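You operate a simulated robot arm through the tools that you are given. There is no shell and no other tool. Be economical: measure what you need, move in short steps, check, and stop when the job is done.

You are at the controls of a simulated robot arm. One attempt, no reset.

TASK
Toast the white slice golden on mark 3, then stand it back in the rack.

The check looks at the end state, three seconds after you hand in, the way a careful person would. Anything else that was tipped, shoved, dropped, spilled or broken makes it a failure.

THE ROBOT
A 6-joint arm with a two-finger parallel gripper, fixed in place. Base frame: the origin is at the foot of the arm, x ahead of it, y to its left, z up. Readings come in m, rad, newtons and seconds.
With the tool pointing down near the work surface it reaches from about 0.14 to 0.74 m from the base axis. Its first joint turns from -2.897 to 2.897 rad. Payload 3.91 kg.
The TCP is the grasp point between the finger pads, 0.03 m short of the fingertips. In the tool frame z runs along the fingers and y along their closing line. Largest opening 0.11 m; finger width 0.02, thickness 0.01; the body of the gripper, 0.048 by 0.112 m, starts 0.055 m behind the TCP.
Orientation is told as [roll, pitch, yaw] about the base's x, y, z axes, in that order, counted from this pose: with the fingers straight down and closing along the base's y, the tool's x points along the base's -x, its y along +y and its z along -z.

THE INTERFACE
- The arm moves only by the tool send_rows. Its argument "rows" is one flat list of numbers, 7 for each row, row after row: the shift along the base's x, y, z in m, then the turn, a rotation vector about the base's x, y, z in rad, then the finger opening in m, from 0 to 0.11. In form: [x, y, z, rx, ry, rz, grip, x, y, z, rx, ry, rz, grip, ...]. A call has 1 to 10 rows; each row shifts and turns the commanded pose from where the row before left it. Rows are played at 5 a second. More than 0.05 m and 0.15 rad between two rows, or a gripper value outside its range, and nothing of the call is played. A pose out of reach is approached as far as the arm can. The call stops where the force on the tool passes 50 N (or 10 N more than at its start, if that is more) or the arm is blocked; 0.2 s more then pass. Each finger travels about 0.045 m/s and halts on what it meets, pressing with about 28 N; the grip force reading is that of the motor and also rises with nothing between the fingers. The clock runs only during rows and for 0.2 s after the last one: add rows that do not move to give the fingers time. It gives the time, the measured TCP pose, the force on the tool (base axes), the opening and the grip force at its end, in the units of the frame above (readings bear some noise), with the torque about the TCP (base axes, N m) and any sound that the robot's microphone picked up.
- Cameras (640 x 400 px; columns grow to the right, rows downward): "scene" is fixed at [0.3986, 0.6651, 1.7007]; the picture's right is [-1.00, -0.05, 0.00], its down [-0.02, 0.44, -0.90] and it looks along [0.04, -0.90, -0.44] (base axes); focal length 317 px, centre (320, 200). "wrist" rides on the gripper at [0.071, 0.022, -0.107] in the tool frame; the picture's right is [-0.29, 0.96, 0.00], its down [-0.76, -0.23, -0.61] and it looks along [-0.58, -0.18, 0.79] (tool axes); focal length 243 px, centre (320, 200). There is no depth. A picture from a camera that has moved, and an enlarged one, comes with that camera's place and axes in the base frame and with its lens. The place of the scene camera against the robot may be out by one fixed shift of up to 0.025 m in any direction.
- get_image(camera): a new picture of that camera. The clock stands still meanwhile.
- move_column(by): slides the trunk up (or, below 0, down) by that many m; the arm rides with it, the base frame stays. It gives what a move gives, with no picture.
- zoom(camera, box): a new picture of the part [left, top, right, bottom] of that camera's present view, enlarged. The clock stands still meanwhile.
- sign_off(): hands the job in; it is judged then, once.

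Go step by step. Nothing tells you positions but the pictures and the camera data: compare them with the known pose of the tool, close in by small moves and look again before you grip or let go. The budget is 120 turns and 84 pictures, counting those below and the enlarged ones. Unless the task says otherwise, let go and move clear before handing in, and close with one line.

The tools are called as a command line: name --argument value ..., lists and objects as JSON in quotes. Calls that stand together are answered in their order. send_rows: Moves the arm, as the interface text tells. Its arguments: {"type":"object","properties":{"rows":{"type":"array","items":{"type":"number"}}},"required":["rows"]} The other tools are called the same way: move_column (by) slides the trunk up or down; get_image (camera) takes a picture; zoom (camera, box) takes an enlarged picture of a part of a camera's view; sign_off () hands the job in.

At the start:

```text
time: 0.0
ee_pos: [0.1932, -0.2621, 1.3494]
ee_rot: [-0.001, 0.0, -0.001]
contact_force: [0.3, -0.3, -0.2]
wrist_torque: [0.02, -0.01, 0.02]
grip_width: 0.1099
gripper_force: 0.0
trunk travel left (down, up): [-0.525, 0.065]
```

scene: 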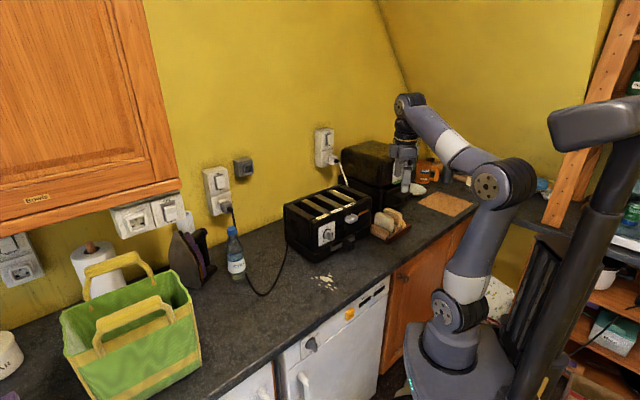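
wrist: 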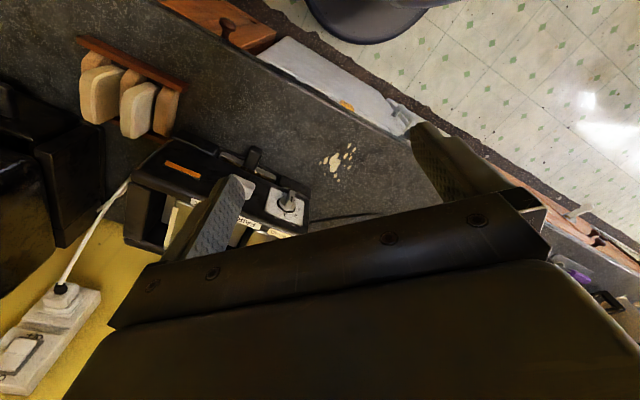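

I see a toaster with a dial on the counter and a small rack with bread slices next to it. I'll enlarge these first.

zoom --camera "scene" --box '[270, 170, 430, 270]'

zoom --camera "wrist" --box '[60, 20, 380, 260]'

```text
4.00 times, centred on (350, 220) of scene
camera zoom: at [0.3986, 0.6651, 1.7007], right [-1.0, -0.05, 0.0], down [-0.02, 0.44, -0.9], along [0.04, -0.9, -0.44], focal length 1268 px, centre (200, 120)
```

zoom: 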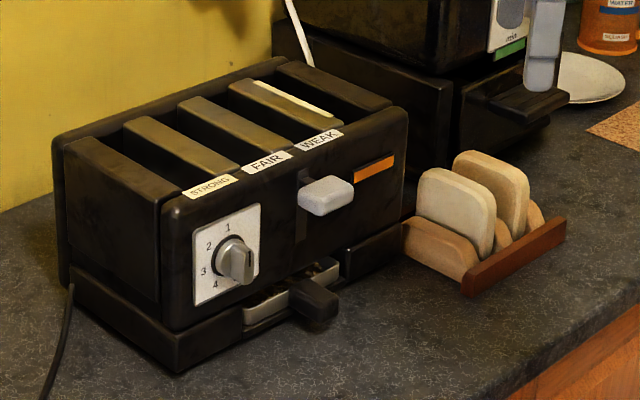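

```text
1.67 times, centred on (220, 140) of wrist
camera zoom: at [0.1229, -0.2414, 1.4562], right [0.29, 0.96, 0.0], down [0.76, -0.23, 0.61], along [0.58, -0.18, -0.79], focal length 404 px, centre (487, 300)
```

zoom: 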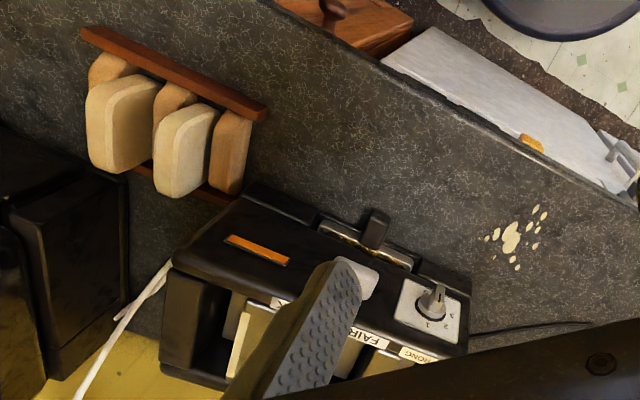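

The dial is at about [0.41,-0.41,1.03] and the slices at about [0.17,-0.60,1.0]. I'll move the camera over the toaster for a view straight down.

send_rows --rows '[0.02, -0.04, 0.01, 0, 0, 0, 0.11, 0.02, -0.04, 0.01, 0, 0, 0, 0.11, 0.02, -0.04, 0.01, 0, 0, 0, 0.11, 0.02, -0.04, 0.01, 0, 0, 0, 0.11, 0, 0, 0, 0, 0, 0, 0.11]'

get_image --camera "wrist"

```text
time: 1.2
ee_pos: [0.2669, -0.407, 1.3343]
ee_rot: [-0.005, -0.003, -0.003]
contact_force: [0.3, 0.4, -0.9]
wrist_torque: [-0.01, 0.01, -0.02]
grip_width: 0.1098
gripper_force: 0.0
out of reach, approached as far as the arm can: row 2, 3, 4
trunk travel left (down, up): [-0.525, 0.065]
```

```text
79 pictures are left
camera wrist: at [0.1953, -0.3868, 1.4411], right [0.29, 0.96, 0.0], down [0.76, -0.23, 0.61], along [0.58, -0.18, -0.79], focal length 243 px, centre (320, 200)
```

wrist: 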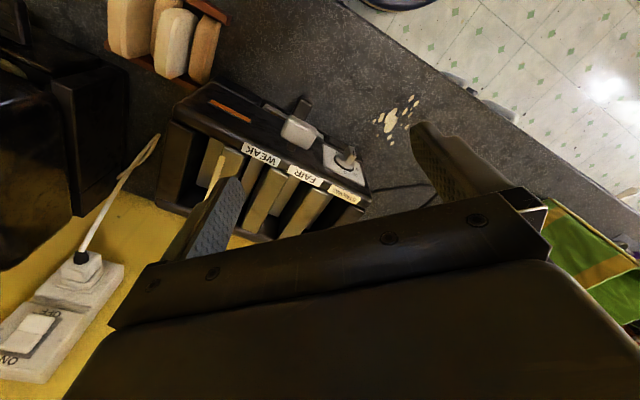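

The toaster front faces about (-0.7, 0.7) towards the robot, so the slots call for a yaw of about -45°. I'll turn the tool that way and look.

send_rows --rows '[0, 0, 0, 0, 0, -0.131, 0.11, 0, 0, 0, 0, 0, -0.131, 0.11, 0, 0, 0, 0, 0, -0.131, 0.11, 0, 0, 0, 0, 0, -0.131, 0.11, 0, 0, 0, 0, 0, -0.131, 0.11, 0, 0, 0, 0, 0, -0.13, 0.11, 0, 0, 0, 0, 0, 0, 0.11]'

get_image --camera "wrist"

```text
time: 2.8
ee_pos: [0.2656, -0.4067, 1.3354]
ee_rot: [0.001, -0.003, -0.788]
contact_force: [0.1, -0.3, -0.3]
wrist_torque: [-0.02, 0.01, -0.01]
grip_width: 0.11
gripper_force: 0.0
trunk travel left (down, up): [-0.525, 0.065]
```

```text
78 pictures are left
camera wrist: at [0.2315, -0.3417, 1.4409], right [0.88, 0.47, 0.0], down [0.37, -0.7, 0.61], along [0.29, -0.54, -0.79], focal length 243 px, centre (320, 200)
```

wrist: 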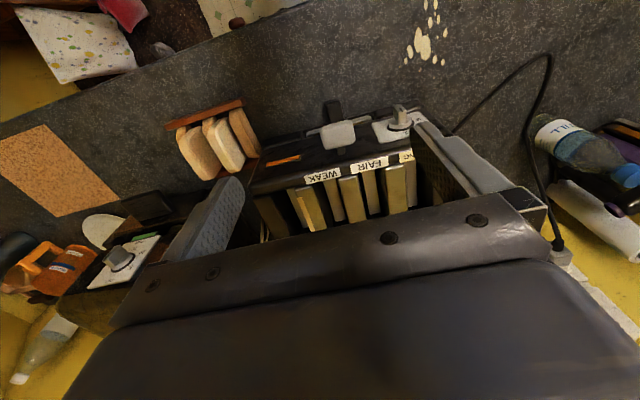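

Good alignment; enlarging the toaster and rack.

zoom --camera "wrist" --box '[240, 90, 440, 240]'

zoom --camera "wrist" --box '[140, 80, 300, 200]'

zoom --camera "scene" --box '[280, 180, 380, 255]'

```text
2.67 times, centred on (340, 165) of wrist
camera zoom: at [0.2315, -0.3417, 1.4409], right [0.88, 0.47, 0.0], down [0.37, -0.7, 0.61], along [0.29, -0.54, -0.79], focal length 647 px, centre (267, 293)
```

zoom: 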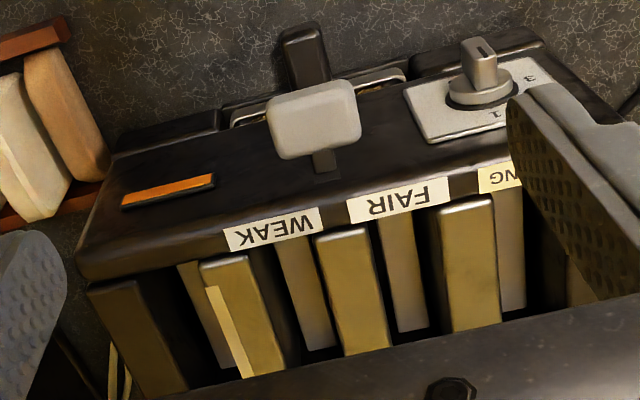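

```text
3.33 times, centred on (220, 140) of wrist
camera zoom: at [0.2315, -0.3417, 1.4409], right [0.88, 0.47, 0.0], down [0.37, -0.7, 0.61], along [0.29, -0.54, -0.79], focal length 809 px, centre (653, 400)
```

zoom: 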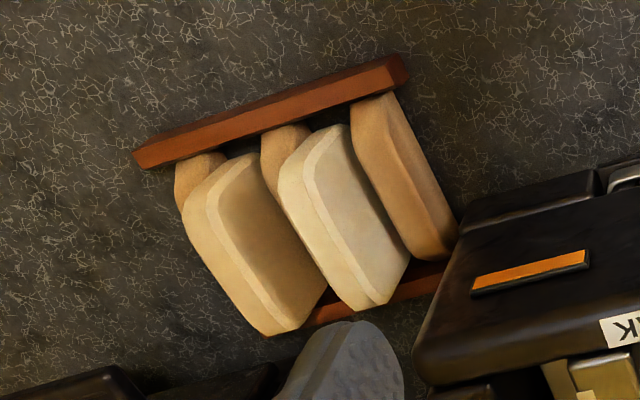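

```text
5.33 times, centred on (330, 218) of scene
camera zoom: at [0.3986, 0.6651, 1.7007], right [-1.0, -0.05, 0.0], down [-0.02, 0.44, -0.9], along [0.04, -0.9, -0.44], focal length 1690 px, centre (267, 107)
```

zoom: 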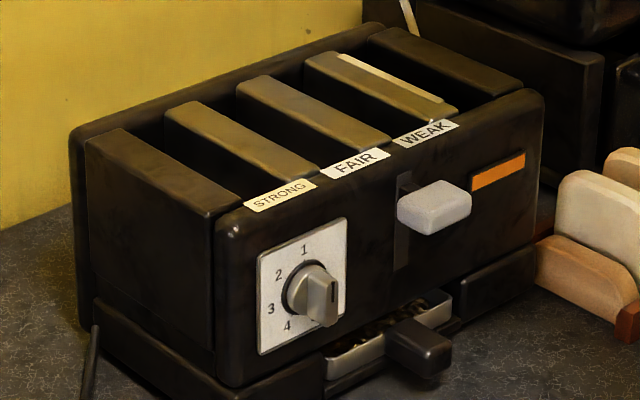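

The slots are STRONG (dial end), FAIR, WEAK and one unlabelled, so FAIR is the middle-strength one for golden. Next I'll move in for a close look at the dial.

send_rows --rows '[0.026, 0.018, -0.03, 0, 0, 0, 0.11, 0.026, 0.018, -0.03, 0, 0, 0, 0.11, 0.026, 0.018, -0.03, 0, 0, 0, 0.11, 0.026, 0.018, -0.03, 0, 0, 0, 0.11, 0, 0, -0.03, 0, 0, 0, 0.11, 0, 0, 0, 0, 0, 0, 0.11]'

get_image --camera "wrist"

```text
time: 4.2
ee_pos: [0.369, -0.3342, 1.184]
ee_rot: [0.0, -0.002, -0.786]
contact_force: [-0.5, 0.1, -0.2]
wrist_torque: [0.01, 0.01, 0.01]
grip_width: 0.1104
gripper_force: 0.1
trunk travel left (down, up): [-0.525, 0.065]
```

```text
74 pictures are left
camera wrist: at [0.3352, -0.27, 1.2902], right [0.88, 0.47, 0.0], down [0.37, -0.7, 0.61], along [0.29, -0.54, -0.79], focal length 243 px, centre (320, 200)
```

wrist: 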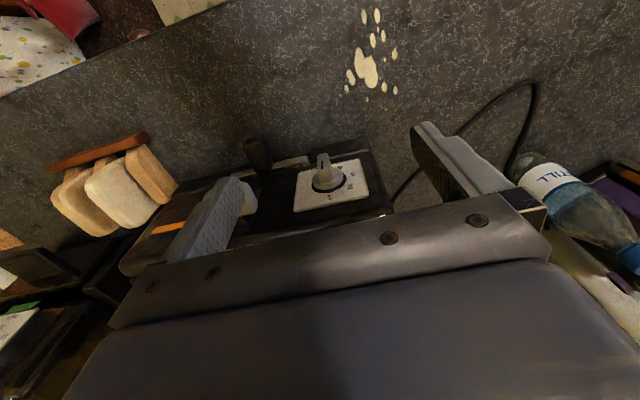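

zoom --camera "wrist" --box '[240, 130, 400, 230]'

zoom --camera "scene" --box '[310, 215, 350, 245]'

```text
4.00 times, centred on (320, 180) of wrist
camera zoom: at [0.3352, -0.27, 1.2902], right [0.88, 0.47, 0.0], down [0.37, -0.7, 0.61], along [0.29, -0.54, -0.79], focal length 970 px, centre (320, 280)
```

zoom: 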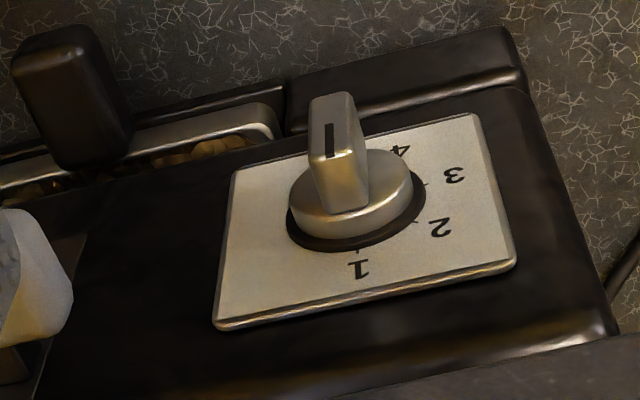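

```text
13.33 times, centred on (330, 230) of scene
camera zoom: at [0.3986, 0.6651, 1.7007], right [-1.0, -0.05, 0.0], down [-0.02, 0.44, -0.9], along [0.04, -0.9, -0.44], focal length 4225 px, centre (187, -200)
```

zoom: 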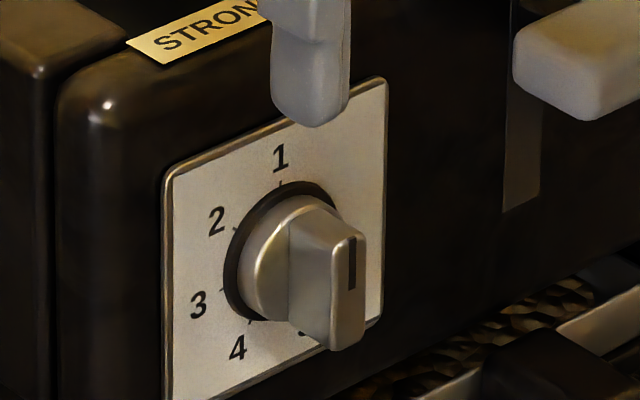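

The dial's index line points up at mark 1. Marks run about 50° apart, so mark 3 is about 100° anticlockwise seen from the front. Before gripping, I'll check the sockets, the toaster's plug and the dial plate.

zoom --camera "scene" --box '[195, 155, 275, 215]'

zoom --camera "scene" --box '[300, 120, 380, 200]'

```text
6.67 times, centred on (235, 185) of scene
camera zoom: at [0.3986, 0.6651, 1.7007], right [-1.0, -0.05, 0.0], down [-0.02, 0.44, -0.9], along [0.04, -0.9, -0.44], focal length 2112 px, centre (887, 300)
```

zoom: 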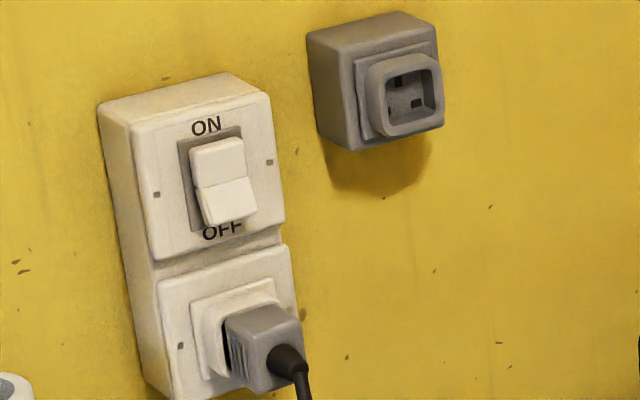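

```text
5.00 times, centred on (340, 160) of scene
camera zoom: at [0.3986, 0.6651, 1.7007], right [-1.0, -0.05, 0.0], down [-0.02, 0.44, -0.9], along [0.04, -0.9, -0.44], focal length 1584 px, centre (220, 400)
```

zoom: 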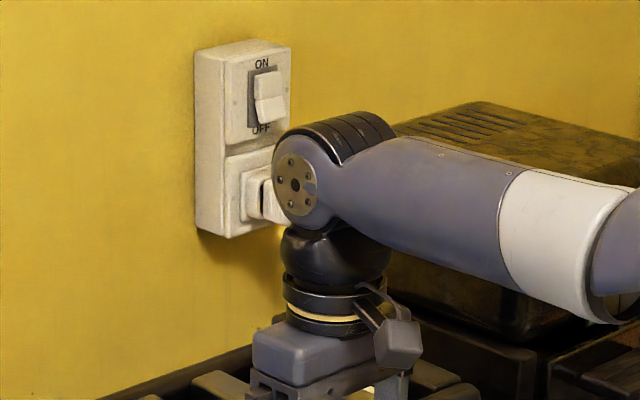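

The blade tip triangulates to about (0.404, -0.389, 1.044), and the toaster's switch has its ON side pressed in. I'll tilt the tool horizontal, facing the dial, while staying above and clear.

send_rows --rows '[-0.005, 0.003, 0, -0.102, -0.102, 0, 0.08, -0.005, 0.003, 0, -0.102, -0.102, 0, 0.06, -0.005, 0.003, 0, -0.102, -0.102, 0, 0.05, -0.005, 0.003, 0, -0.102, -0.102, 0, 0.05, -0.005, 0.003, 0, -0.102, -0.102, 0, 0.05]'

get_image --camera "scene"

```text
time: 5.4
ee_pos: [0.3446, -0.3187, 1.1857]
ee_rot: [-0.001, -0.724, -0.786]
contact_force: [0.0, -0.7, -0.1]
wrist_torque: [-0.01, -0.03, -0.03]
grip_width: 0.05
gripper_force: 0.1
trunk travel left (down, up): [-0.525, 0.065]
```

```text
69 pictures are left
```

scene: 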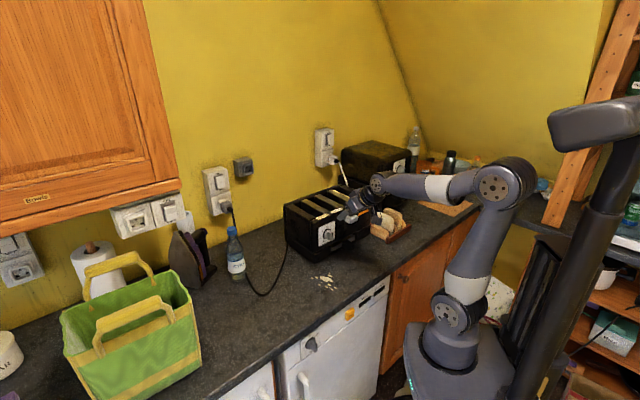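

The arm is behaving well. I'll finish the tilt.

send_rows --rows '[-0.002, 0.002, 0, -0.0998, -0.0998, 0, 0.05, -0.002, 0.002, 0, -0.0998, -0.0998, 0, 0.05, -0.002, 0.002, 0, -0.0998, -0.0998, 0, 0.05, -0.002, 0.002, 0, -0.0998, -0.0998, 0, 0.05, -0.002, 0.002, 0, -0.0998, -0.0998, 0, 0.05, -0.002, 0.002, 0, -0.0998, -0.0998, 0, 0.05, 0, 0, 0, 0, 0, 0, 0.05]'

get_image --camera "wrist"

zoom --camera "scene" --box '[270, 170, 430, 270]'

```text
time: 7.0
ee_pos: [0.3416, -0.3013, 1.1835]
ee_rot: [0.065, -1.433, -0.8]
contact_force: [0.2, 0.1, 0.2]
wrist_torque: [-0.02, -0.02, -0.01]
grip_width: 0.0502
gripper_force: 0.1
out of reach, approached as far as the arm can: row 3, 4
trunk travel left (down, up): [-0.525, 0.065]
```

```text
68 pictures are left
camera wrist: at [0.2711, -0.2091, 1.1271], right [0.67, 0.68, 0.3], down [-0.53, 0.16, 0.83], along [0.52, -0.72, 0.47], focal length 243 px, centre (320, 200)
```

wrist: 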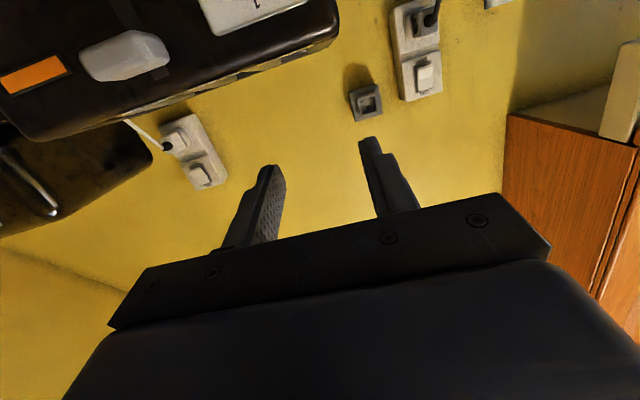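

```text
4.00 times, centred on (350, 220) of scene
camera zoom: at [0.3986, 0.6651, 1.7007], right [-1.0, -0.05, 0.0], down [-0.02, 0.44, -0.9], along [0.04, -0.9, -0.44], focal length 1268 px, centre (200, 120)
```

zoom: 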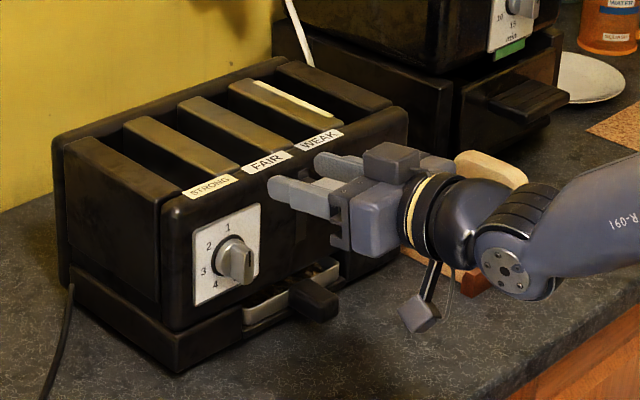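

The tool is 8° short of horizontal here. I'll lower to dial height in front of the toaster, then correct the tilt.

send_rows --rows '[-0.003, -0.003, -0.028, 0, 0, 0, 0.05, -0.003, -0.003, -0.028, 0, 0, 0, 0.05, -0.003, -0.003, -0.028, 0, 0, 0, 0.05, -0.003, -0.003, -0.028, 0, 0, 0, 0.05, 0, 0, -0.028, 0, 0, 0, 0.05, 0, 0, 0, 0, 0, 0, 0.05]'

get_image --camera "wrist"

zoom --camera "scene" --box '[290, 180, 410, 270]'

```text
time: 8.4
ee_pos: [0.3361, -0.3237, 1.0681]
ee_rot: [0.23, -1.422, -0.965]
contact_force: [0.3, -0.1, 0.1]
wrist_torque: [0.01, 0.01, 0.03]
grip_width: 0.0501
gripper_force: 0.1
out of reach, approached as far as the arm can: row 4, 5
trunk travel left (down, up): [-0.525, 0.065]
```

```text
66 pictures are left
camera wrist: at [0.2656, -0.2292, 1.0137], right [0.67, 0.67, 0.32], down [-0.54, 0.14, 0.83], along [0.51, -0.73, 0.45], focal length 243 px, centre (320, 200)
```

wrist: 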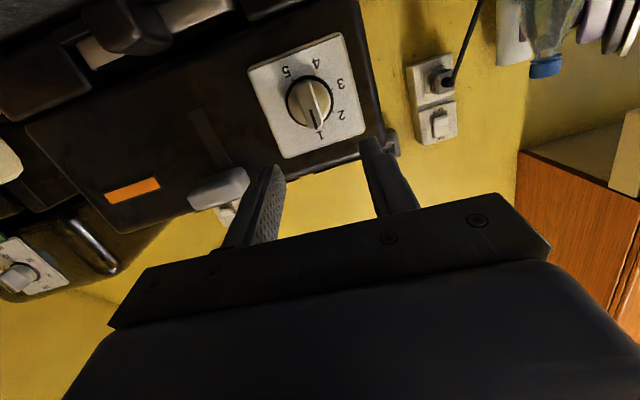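

```text
4.44 times, centred on (350, 225) of scene
camera zoom: at [0.3986, 0.6651, 1.7007], right [-1.0, -0.05, 0.0], down [-0.02, 0.44, -0.9], along [0.04, -0.9, -0.44], focal length 1408 px, centre (187, 89)
```

zoom: 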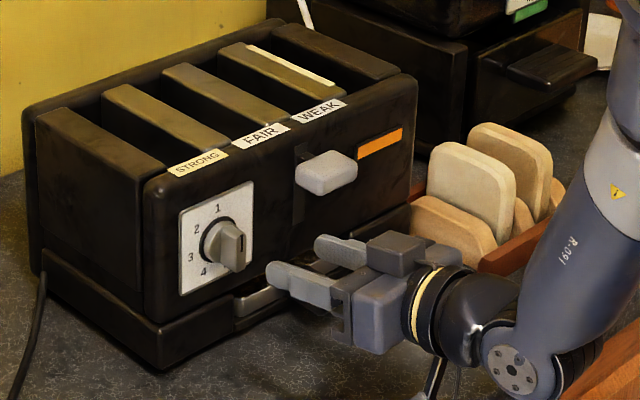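

The dial is in view with the line at 1, and it projects where I estimated. The arm is near its inner limit here, so I'll advance a little towards the dial and see whether the tilt recovers.

send_rows --rows '[0.01, -0.01, 0, 0, 0, 0, 0.05, 0.01, -0.01, 0, 0, 0, 0, 0.05, 0, 0, 0, 0, 0, 0, 0.05]'

```text
time: 9.2
ee_pos: [0.3552, -0.3461, 1.0759]
ee_rot: [0.09, -1.432, -0.822]
contact_force: [0.5, 0.1, 0.0]
wrist_torque: [-0.01, 0.01, -0.01]
grip_width: 0.0499
gripper_force: 0.0
out of reach, approached as far as the arm can: row 1
trunk travel left (down, up): [-0.525, 0.065]
```

The wrist looks limited by the steep forearm, so lowering the trunk should flatten it. I'll raise the tool 0.12 m, then slide the trunk down 0.12 m.

send_rows --rows '[0, 0, 0.03, 0, 0, 0, 0.05, 0, 0, 0.03, 0, 0, 0, 0.05, 0, 0, 0.03, 0, 0, 0, 0.05, 0, 0, 0.03, 0, 0, 0, 0.05, 0, 0, 0, 0, 0, 0, 0.05]'

move_column --by -0.12

```text
time: 10.4
ee_pos: [0.3571, -0.3455, 1.1961]
ee_rot: [0.063, -1.433, -0.798]
contact_force: [0.0, -0.1, 0.2]
wrist_torque: [-0.03, -0.01, -0.02]
grip_width: 0.0503
gripper_force: 0.1
trunk travel left (down, up): [-0.525, 0.065]
```

```text
time: 11.9
ee_pos: [0.3555, -0.3459, 1.0763]
ee_rot: [0.062, -1.433, -0.802]
contact_force: [0.5, 1.4, 0.1]
wrist_torque: [-0.01, -0.04, 0.01]
grip_width: 0.05
gripper_force: 0.1
trunk travel left (down, up): [-0.405, 0.185]
```

send_rows --rows '[0.001, 0.004, -0.01, -0.049, -0.049, -0.023, 0.05, 0.001, 0.004, -0.011, -0.049, -0.049, -0.023, 0.05, 0, 0, -0.011, 0, 0, 0, 0.05, 0, 0, 0, 0, 0, 0, 0.05]'

get_image --camera "wrist"

```text
time: 12.9
ee_pos: [0.3392, -0.3498, 1.0432]
ee_rot: [1.497, -1.566, -2.274]
contact_force: [-0.5, 0.1, -0.5]
wrist_torque: [-0.03, 0.01, -0.01]
grip_width: 0.05
gripper_force: 0.1
out of reach, approached as far as the arm can: row 2
trunk travel left (down, up): [-0.405, 0.185]
```

```text
64 pictures are left
camera wrist: at [0.2782, -0.261, 0.972], right [0.67, 0.68, 0.29], down [-0.6, 0.26, 0.76], along [0.44, -0.69, 0.58], focal length 243 px, centre (320, 200)
```

wrist: 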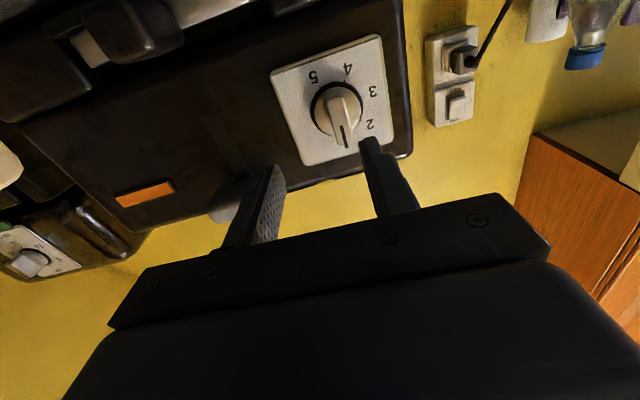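

Now horizontal and squarely facing the dial, but about 18 mm to its right. I'll shift sideways.

send_rows --rows '[0.006, 0.006, 0, 0, 0, 0, 0.05, 0.006, 0.006, 0, 0, 0, 0, 0.05, 0, 0, 0, 0, 0, 0, 0.05]'

get_image --camera "wrist"

```text
time: 13.7
ee_pos: [0.3365, -0.3469, 1.0475]
ee_rot: [1.436, -1.565, -2.212]
contact_force: [0.2, 0.5, -0.6]
wrist_torque: [0.01, 0.01, 0.0]
grip_width: 0.05
gripper_force: 0.1
out of reach, approached as far as the arm can: row 1, 2
trunk travel left (down, up): [-0.405, 0.185]
```

```text
63 pictures are left
camera wrist: at [0.2769, -0.2578, 0.9759], right [0.67, 0.68, 0.3], down [-0.6, 0.26, 0.76], along [0.44, -0.69, 0.58], focal length 243 px, centre (320, 200)
```

wrist: 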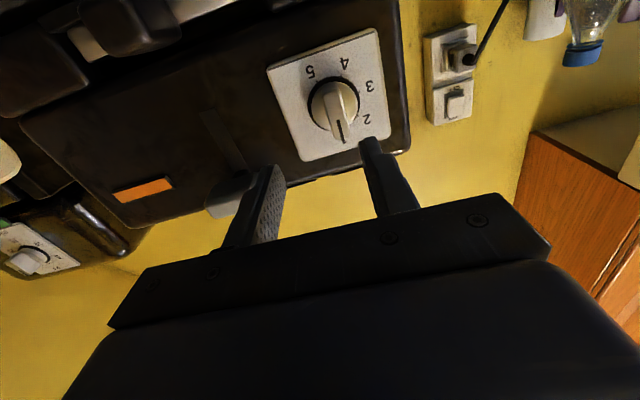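

Still limited sideways. Lowering the trunk helped before, so I'll repeat with another 0.16 m.

send_rows --rows '[0, 0, 0.04, 0, 0, 0, 0.05, 0, 0, 0.04, 0, 0, 0, 0.05, 0, 0, 0.04, 0, 0, 0, 0.05, 0, 0, 0.04, 0, 0, 0, 0.05, 0, 0, 0, 0, 0, 0, 0.05]'

move_column --by -0.16

get_image --camera "scene"

```text
time: 14.9
ee_pos: [0.3368, -0.3495, 1.2045]
ee_rot: [1.682, -1.564, -2.468]
contact_force: [-0.1, -1.2, 0.6]
wrist_torque: [0.01, 0.03, 0.0]
grip_width: 0.0501
gripper_force: 0.0
trunk travel left (down, up): [-0.405, 0.185]
```

```text
time: 16.7
ee_pos: [0.3374, -0.3486, 1.0439]
ee_rot: [1.659, -1.567, -2.445]
contact_force: [-0.3, 0.7, 0.0]
wrist_torque: [0.03, 0.01, -0.03]
grip_width: 0.0499
gripper_force: 0.2
trunk travel left (down, up): [-0.245, 0.345]
```

```text
62 pictures are left
```

scene: 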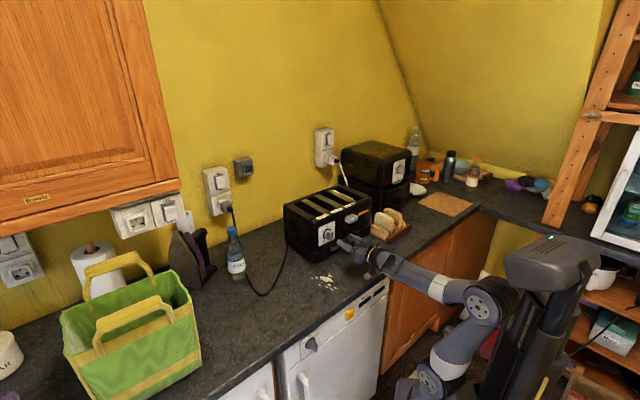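

The forearm is now nearly level. I'll shift sideways to the dial axis.

send_rows --rows '[0.006, 0.006, 0, 0, 0, 0, 0.05, 0.006, 0.006, 0, 0, 0, 0, 0.05, 0, 0, 0, 0, 0, 0, 0.05]'

get_image --camera "wrist"

```text
time: 17.5
ee_pos: [0.3499, -0.3369, 1.0449]
ee_rot: [1.567, -1.568, -2.348]
contact_force: [-0.6, -0.9, 0.6]
wrist_torque: [0.04, -0.02, 0.01]
grip_width: 0.0501
gripper_force: 0.0
trunk travel left (down, up): [-0.245, 0.345]
```

```text
61 pictures are left
camera wrist: at [0.2896, -0.2477, 0.9722], right [0.67, 0.68, 0.29], down [-0.6, 0.26, 0.76], along [0.44, -0.69, 0.58], focal length 243 px, centre (320, 200)
```

wrist: 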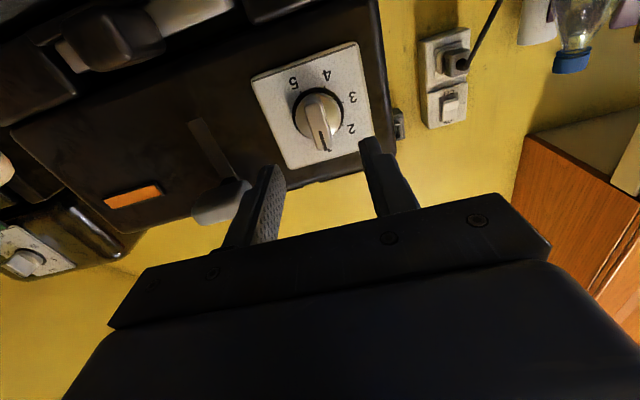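

zoom --camera "wrist" --box '[240, 60, 400, 180]'

```text
3.33 times, centred on (320, 120) of wrist
camera zoom: at [0.2896, -0.2477, 0.9722], right [0.67, 0.68, 0.29], down [-0.6, 0.26, 0.76], along [0.44, -0.69, 0.58], focal length 809 px, centre (320, 467)
```

zoom: 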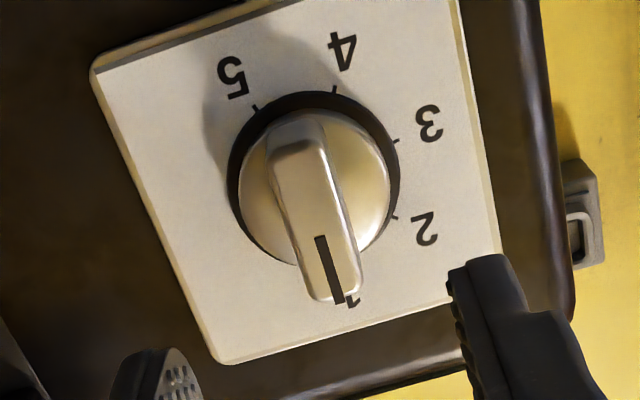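

The knob is centred between the fingers. I'll advance about 66 mm so the fingertips straddle the blade.

send_rows --rows '[0.012, -0.012, -0.0015, 0, 0, 0, 0.05, 0.012, -0.012, -0.0015, 0, 0, 0, 0.05, 0.012, -0.012, 0, 0, 0, 0, 0.05, 0.01, -0.01, 0, 0, 0, 0, 0.05, 0, 0, 0, 0, 0, 0, 0.05]'

zoom --camera "wrist" --box '[220, 60, 420, 210]'

zoom --camera "scene" --box '[290, 190, 390, 265]'

```text
time: 18.7
ee_pos: [0.3961, -0.3818, 1.0403]
ee_rot: [1.62, -1.566, -2.404]
contact_force: [-0.3, 0.2, 0.2]
wrist_torque: [0.01, 0.03, 0.0]
grip_width: 0.0499
gripper_force: 0.1
trunk travel left (down, up): [-0.245, 0.345]
```

```text
2.67 times, centred on (320, 135) of wrist
camera zoom: at [0.3368, -0.2933, 0.9699], right [0.67, 0.68, 0.3], down [-0.6, 0.26, 0.76], along [0.44, -0.69, 0.58], focal length 647 px, centre (320, 373)
```

zoom: 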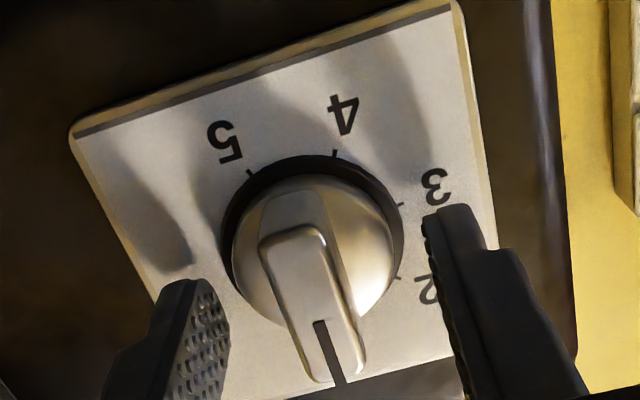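

```text
5.33 times, centred on (340, 228) of scene
camera zoom: at [0.3986, 0.6651, 1.7007], right [-1.0, -0.05, 0.0], down [-0.02, 0.44, -0.9], along [0.04, -0.9, -0.44], focal length 1690 px, centre (213, 53)
```

zoom: 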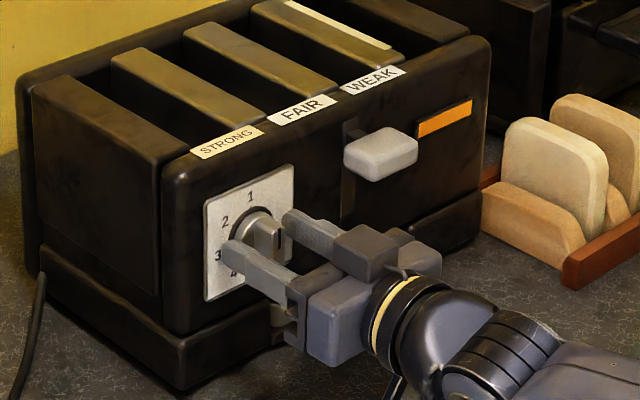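

The fingers straddle the blade, so I'll close on it.

send_rows --rows '[0, 0, 0, 0, 0, 0, 0.03, 0, 0, 0, 0, 0, 0, 0.0, 0, 0, 0, 0, 0, 0, 0.0, 0, 0, 0, 0, 0, 0, 0.0]'

zoom --camera "wrist" --box '[220, 60, 420, 210]'

```text
time: 19.7
ee_pos: [0.3961, -0.3832, 1.0403]
ee_rot: [1.634, -1.565, -2.417]
contact_force: [-1.4, -4.4, 1.0]
wrist_torque: [-0.02, 0.02, -0.19]
grip_width: 0.0363
gripper_force: 28.5
trunk travel left (down, up): [-0.245, 0.345]
```

```text
2.67 times, centred on (320, 135) of wrist
camera zoom: at [0.3363, -0.2936, 0.97], right [0.67, 0.68, 0.3], down [-0.6, 0.26, 0.76], along [0.44, -0.69, 0.58], focal length 647 px, centre (320, 373)
```

zoom: 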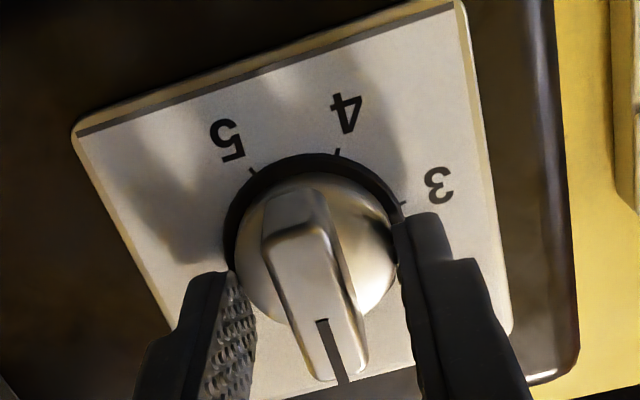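

The fingers closed on the round base of the knob (36 mm). I'll open, back off 10 mm and close on the blade itself.

send_rows --rows '[0, 0, 0, 0, 0, 0, 0.05, 0, 0, 0, 0, 0, 0, 0.05, -0.0075, 0.0075, 0, 0, 0, 0, 0.05, 0, 0, 0, 0, 0, 0, 0.03, 0, 0, 0, 0, 0, 0, 0.0, 0, 0, 0, 0, 0, 0, 0.0, 0, 0, 0, 0, 0, 0, 0.0, 0, 0, 0, 0, 0, 0, 0.0]'

zoom --camera "wrist" --box '[220, 60, 420, 210]'

```text
time: 21.5
ee_pos: [0.3891, -0.3739, 1.042]
ee_rot: [1.646, -1.563, -2.429]
contact_force: [1.1, 2.6, -0.9]
wrist_torque: [0.0, -0.02, -0.3]
grip_width: 0.0139
gripper_force: 27.8
trunk travel left (down, up): [-0.245, 0.345]
```

```text
2.67 times, centred on (320, 135) of wrist
camera zoom: at [0.329, -0.2859, 0.9705], right [0.67, 0.68, 0.29], down [-0.6, 0.26, 0.76], along [0.44, -0.69, 0.58], focal length 647 px, centre (320, 373)
```

zoom: 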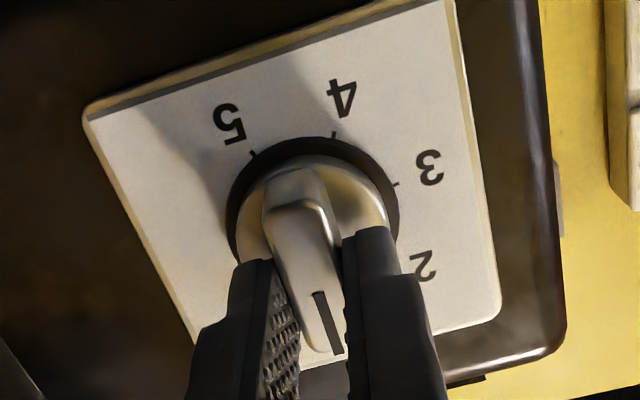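

The blade is gripped at 14 mm. I'll turn anticlockwise in stages.

send_rows --rows '[0, 0, 0, -0.085, 0.085, 0, 0.0, 0, 0, 0, -0.085, 0.085, 0, 0.0, 0, 0, 0, -0.085, 0.085, 0, 0.0, 0, 0, 0, -0.085, 0.085, 0, 0.0, 0, 0, 0, -0.085, 0.085, 0, 0.0, 0, 0, 0, 0, 0, 0, 0.0]'

zoom --camera "wrist" --box '[220, 60, 420, 210]'

```text
time: 22.9
ee_pos: [0.3705, -0.3854, 1.0627]
ee_rot: [-1.57, -0.969, 0.801]
contact_force: [16.1, 24.8, 0.5]
wrist_torque: [-0.31, -0.06, 1.28]
grip_width: 0.0134
gripper_force: 28.5
out of reach, approached as far as the arm can: row 3, 4, 5
trunk travel left (down, up): [-0.245, 0.345]
```

```text
2.67 times, centred on (320, 135) of wrist
camera zoom: at [0.2788, -0.3283, 0.991], right [0.66, 0.68, -0.3], down [-0.27, 0.59, 0.76], along [0.7, -0.42, 0.58], focal length 647 px, centre (320, 373)
```

zoom: 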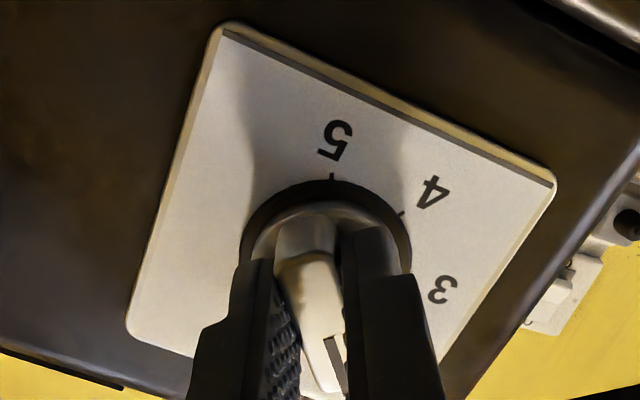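

The knob turned only part way and the arm drifted off its axis at a reach limit. I'll let go, back off and look.

send_rows --rows '[0, 0, 0, 0, 0, 0, 0.04, 0, 0, 0, 0, 0, 0, 0.06, 0, 0, 0, 0, 0, 0, 0.06, -0.014, 0.014, 0, 0, 0, 0, 0.06, -0.014, 0.014, 0, 0, 0, 0, 0.06, 0, 0, 0, 0, 0, 0, 0.06]'

get_image --camera "wrist"

get_image --camera "scene"

```text
time: 24.3
ee_pos: [0.339, -0.3626, 1.0595]
ee_rot: [-1.571, -0.976, 0.785]
contact_force: [-1.2, -0.2, -0.9]
wrist_torque: [0.05, 0.02, 0.0]
grip_width: 0.0599
gripper_force: 0.1
trunk travel left (down, up): [-0.245, 0.345]
```

```text
54 pictures are left
camera wrist: at [0.2483, -0.3037, 0.9881], right [0.67, 0.68, -0.3], down [-0.26, 0.6, 0.76], along [0.69, -0.43, 0.58], focal length 243 px, centre (320, 200)
```

wrist: 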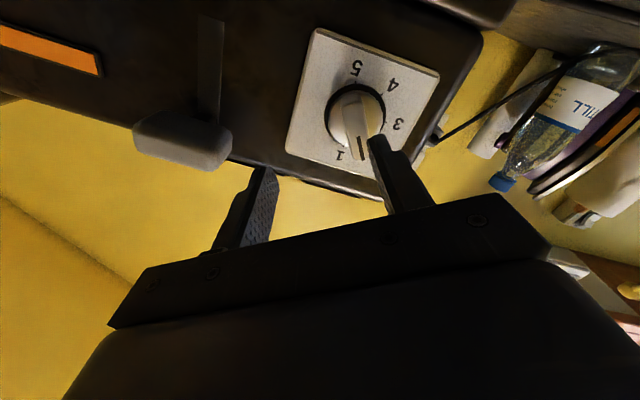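

```text
53 pictures are left
```

scene: 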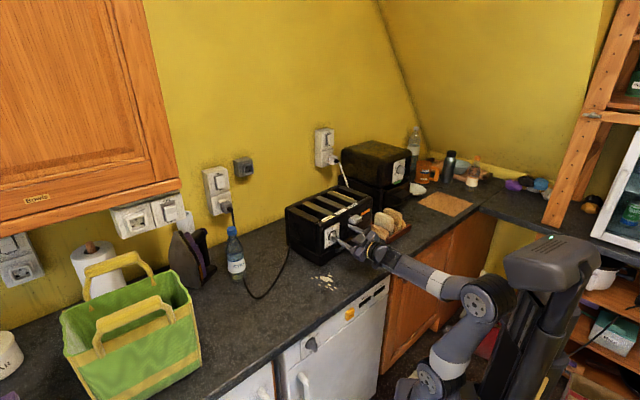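

zoom --camera "scene" --box '[270, 170, 430, 270]'

zoom --camera "wrist" --box '[270, 10, 470, 210]'

```text
4.00 times, centred on (350, 220) of scene
camera zoom: at [0.3986, 0.6651, 1.7007], right [-1.0, -0.05, 0.0], down [-0.02, 0.44, -0.9], along [0.04, -0.9, -0.44], focal length 1268 px, centre (200, 120)
```

zoom: 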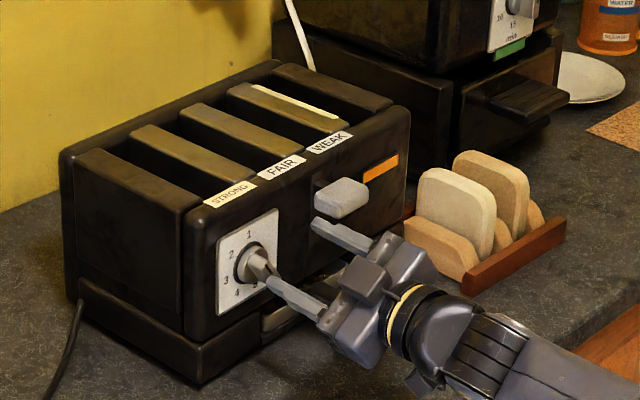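

```text
2.00 times, centred on (370, 110) of wrist
camera zoom: at [0.2483, -0.3037, 0.9881], right [0.67, 0.68, -0.3], down [-0.26, 0.6, 0.76], along [0.69, -0.43, 0.58], focal length 485 px, centre (220, 380)
```

zoom: 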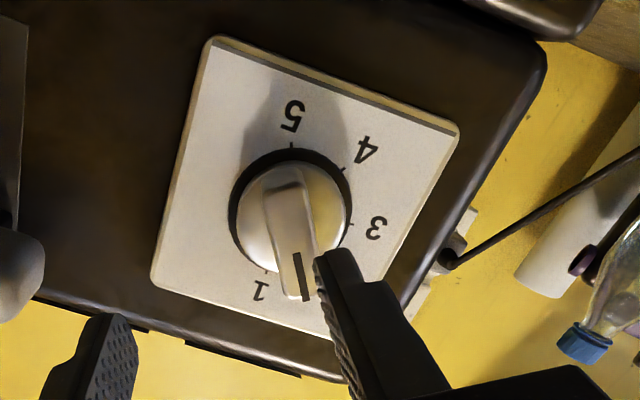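

The pull swung the toaster's dial end out by about 2–2.5 cm, a yaw of about 5°; I'll push it back later. The knob now sits between 1 and 2. A horizontal grip reaches badly here, so I'll push the blade with a downward-pointing fingertip. First I'll back off, undo the roll and raise the trunk.

send_rows --rows '[-0.02, 0.02, 0, 0, 0, 0, 0.04, -0.015, 0.015, 0.01, 0.085, -0.085, 0, 0.0, 0, 0, 0.01, 0.085, -0.085, 0, 0.0, 0, 0, 0, 0.085, -0.085, 0, 0.0, 0, 0, 0, 0.085, -0.085, 0, 0.0, 0, 0, 0, 0.085, -0.085, 0, 0.0, 0, 0, 0, 0, 0, 0, 0.0]'

move_column --by 0.28

```text
time: 25.9
ee_pos: [0.3082, -0.3314, 1.0725]
ee_rot: [0.585, -1.548, -1.369]
contact_force: [0.6, -0.2, -0.1]
wrist_torque: [0.02, 0.0, 0.03]
grip_width: 0.0
gripper_force: 27.8
trunk travel left (down, up): [-0.245, 0.345]
```

```text
time: 28.8
ee_pos: [0.3067, -0.3293, 1.3521]
ee_rot: [0.526, -1.547, -1.307]
contact_force: [0.6, 0.2, -0.7]
wrist_torque: [0.02, 0.02, 0.0]
grip_width: 0.0001
gripper_force: 27.9
trunk travel left (down, up): [-0.525, 0.065]
```

Now tilting back to vertical.

send_rows --rows '[0, 0, -0.01, 0.1, 0.1, 0, 0.0, 0, 0, -0.01, 0.1, 0.1, 0, 0.0, 0, 0, -0.01, 0.1, 0.1, 0, 0.0, 0, 0, -0.01, 0.1, 0.1, 0, 0.0, 0, 0, -0.01, 0.1, 0.1, 0, 0.0, 0, 0, -0.01, 0.1, 0.1, 0, 0.0, 0, 0, -0.01, 0.1, 0.1, 0, 0.0, 0, 0, -0.01, 0.1, 0.1, 0, 0.0, 0, 0, -0.01, 0.1, 0.1, 0, 0.0, 0, 0, -0.01, 0.1, 0.1, 0, 0.0]'

```text
time: 31.0
ee_pos: [0.3056, -0.3261, 1.2596]
ee_rot: [0.002, -0.154, -0.79]
contact_force: [-0.1, 0.3, 0.4]
wrist_torque: [0.01, 0.03, 0.01]
grip_width: 0.0002
gripper_force: 28.1
trunk travel left (down, up): [-0.525, 0.065]
```

send_rows --rows '[0.015, 0.0, -0.03, 0.109, 0.109, 0, 0.0, 0.015, 0.0, -0.03, 0, 0, 0.08, 0.0, 0.01, 0, -0.03, 0, 0, 0, 0.0, 0, 0, 0, 0, 0, 0, 0.0]'

get_image --camera "wrist"

zoom --camera "scene" --box '[270, 170, 430, 270]'

```text
refused: row 1 steps farther than a row can; nothing moved
```

```text
50 pictures are left
camera wrist: at [0.26, -0.251, 1.3538], right [0.88, 0.47, 0.05], down [0.3, -0.63, 0.72], along [0.37, -0.62, -0.7], focal length 243 px, centre (320, 200)
```

wrist: 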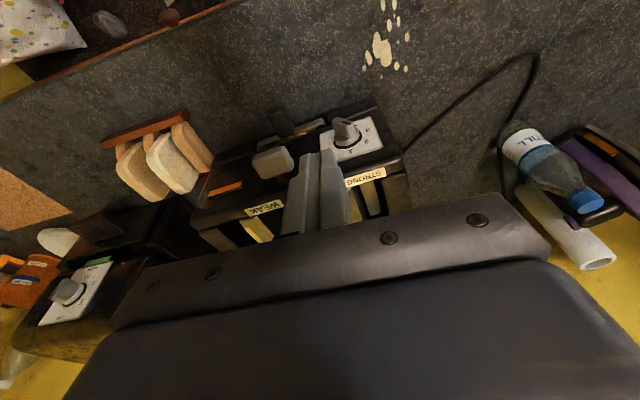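

```text
4.00 times, centred on (350, 220) of scene
camera zoom: at [0.3986, 0.6651, 1.7007], right [-1.0, -0.05, 0.0], down [-0.02, 0.44, -0.9], along [0.04, -0.9, -0.44], focal length 1268 px, centre (200, 120)
```

zoom: 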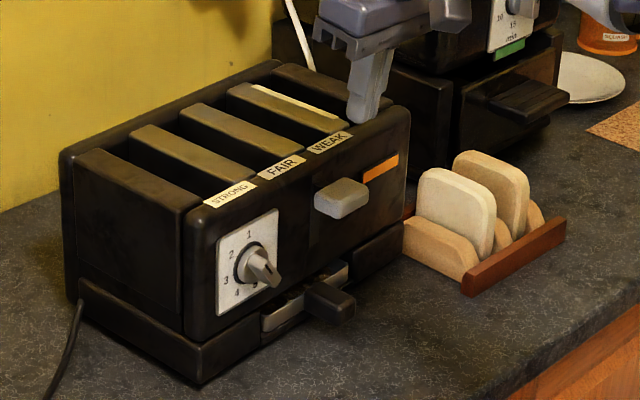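

send_rows --rows '[0.01, 0.0, -0.03, 0.053, 0.053, 0, 0.0, 0.015, 0.0, -0.03, 0.053, 0.053, 0.0, 0.0, 0.01, 0.01, -0.03, 0, 0, 0.08, 0.0, 0, 0, 0, 0, 0, 0, 0.0]'

get_image --camera "wrist"

```text
time: 32.0
ee_pos: [0.3388, -0.3159, 1.1691]
ee_rot: [0.001, -0.006, -0.713]
contact_force: [0.0, -0.6, 0.4]
wrist_torque: [0.02, 0.01, 0.0]
grip_width: 0.0
gripper_force: 28.3
trunk travel left (down, up): [-0.525, 0.065]
```

```text
48 pictures are left
camera wrist: at [0.2982, -0.2553, 1.2743], right [0.84, 0.54, 0.0], down [0.42, -0.67, 0.61], along [0.33, -0.52, -0.79], focal length 243 px, centre (320, 200)
```

wrist: 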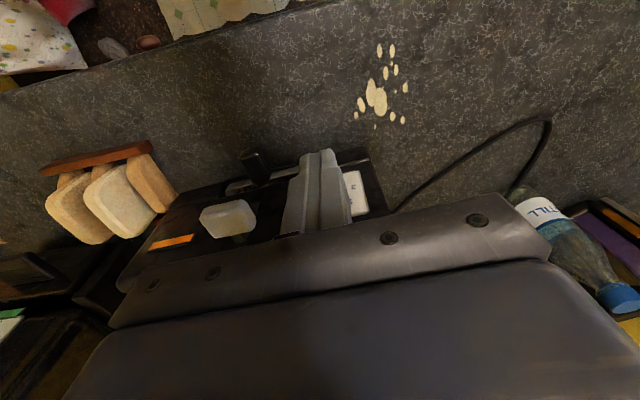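

send_rows --rows '[0, 0, 0, 0, 0, 0, 0.11, 0, 0, 0, 0, 0, 0, 0.11, 0, 0, 0, 0, 0, 0, 0.11, 0, 0, 0, 0, 0, 0, 0.11, 0, 0, 0, 0, 0, 0, 0.11]'

zoom --camera "wrist" --box '[260, 110, 420, 230]'

zoom --camera "scene" --box '[310, 215, 350, 245]'

```text
time: 33.2
ee_pos: [0.3383, -0.3172, 1.1694]
ee_rot: [0.002, -0.009, -0.71]
contact_force: [0.0, 0.0, 0.5]
wrist_torque: [-0.02, -0.02, 0.04]
grip_width: 0.1047
gripper_force: 0.1
trunk travel left (down, up): [-0.525, 0.065]
```

```text
3.33 times, centred on (340, 170) of wrist
camera zoom: at [0.2982, -0.2554, 1.2745], right [0.84, 0.54, 0.0], down [0.42, -0.67, 0.61], along [0.33, -0.52, -0.79], focal length 809 px, centre (253, 300)
```

zoom: 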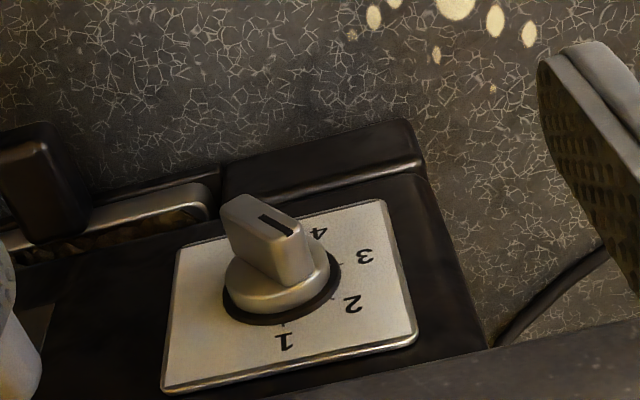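

```text
13.33 times, centred on (330, 230) of scene
camera zoom: at [0.3986, 0.6651, 1.7007], right [-1.0, -0.05, 0.0], down [-0.02, 0.44, -0.9], along [0.04, -0.9, -0.44], focal length 4225 px, centre (187, -200)
```

zoom: 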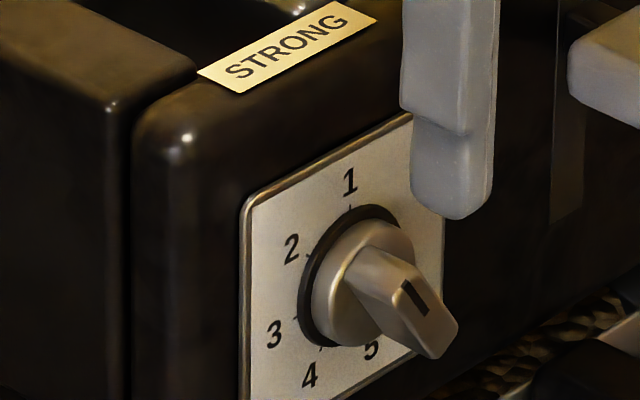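

The knob now points at mark 2 (about 50°), so it needs about 50° more. I'll close the fingers and place the tip above the blade's left (head) end, then press it down.

send_rows --rows '[0, 0, 0, 0, 0, 0, 0.0, 0, 0, 0, 0, 0, 0, 0.0, 0.014, -0.0125, 0, 0, 0, 0, 0.0, 0.014, -0.0125, 0, 0, 0, 0, 0.0, 0.014, -0.0125, -0.018, 0, 0, 0, 0.0, 0.0147, -0.0127, -0.018, 0, 0, 0, 0.0, 0, 0, -0.018, 0, 0, 0, 0.0, 0, 0, 0, 0, 0, 0, 0.0]'

zoom --camera "scene" --box '[310, 210, 350, 240]'

zoom --camera "wrist" --box '[260, 110, 420, 230]'

```text
time: 35.0
ee_pos: [0.3976, -0.3663, 1.1149]
ee_rot: [0.002, -0.005, -0.712]
contact_force: [0.0, 0.8, -0.2]
wrist_torque: [-0.04, -0.04, 0.03]
grip_width: 0.0001
gripper_force: 28.2
trunk travel left (down, up): [-0.525, 0.065]
```

```text
13.33 times, centred on (330, 225) of scene
camera zoom: at [0.3986, 0.6651, 1.7007], right [-1.0, -0.05, 0.0], down [-0.02, 0.44, -0.9], along [0.04, -0.9, -0.44], focal length 4225 px, centre (187, -133)
```

zoom: 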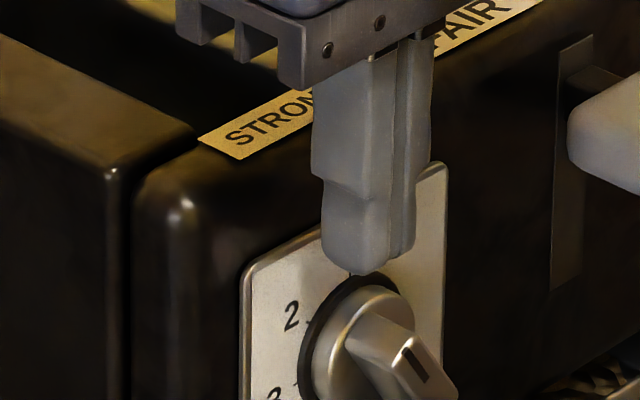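

```text
3.33 times, centred on (340, 170) of wrist
camera zoom: at [0.3566, -0.3052, 1.2212], right [0.84, 0.54, 0.0], down [0.42, -0.67, 0.61], along [0.33, -0.52, -0.79], focal length 809 px, centre (253, 300)
```

zoom: 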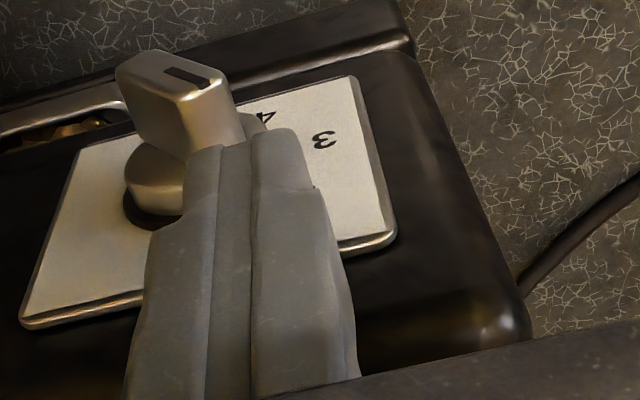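

The fingertip is about 7 mm too far left. I'll shift right and press down to just above axis height.

send_rows --rows '[-0.0047, -0.0052, 0, 0, 0, 0, 0.0, 0, 0, -0.012, 0, 0, 0, 0.0, 0, 0, -0.008, 0, 0, 0, 0.0, 0, 0, -0.006, 0, 0, 0, 0.0, 0, 0, -0.006, 0, 0, 0, 0.0, 0, 0, 0, 0, 0, 0, 0.0]'

zoom --camera "scene" --box '[310, 210, 350, 240]'

```text
time: 36.4
ee_pos: [0.3925, -0.3703, 1.0865]
ee_rot: [0.003, -0.014, -0.71]
contact_force: [8.9, 3.9, 29.8]
wrist_torque: [0.05, -0.06, 0.06]
grip_width: 0.0001
gripper_force: 27.9
trunk travel left (down, up): [-0.525, 0.065]
```

```text
13.33 times, centred on (330, 225) of scene
camera zoom: at [0.3986, 0.6651, 1.7007], right [-1.0, -0.05, 0.0], down [-0.02, 0.44, -0.9], along [0.04, -0.9, -0.44], focal length 4225 px, centre (187, -133)
```

zoom: 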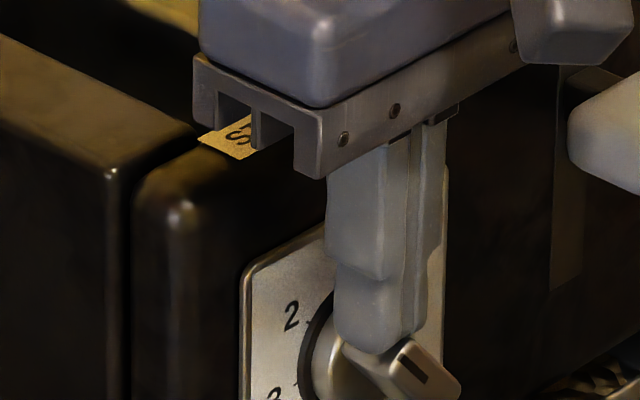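

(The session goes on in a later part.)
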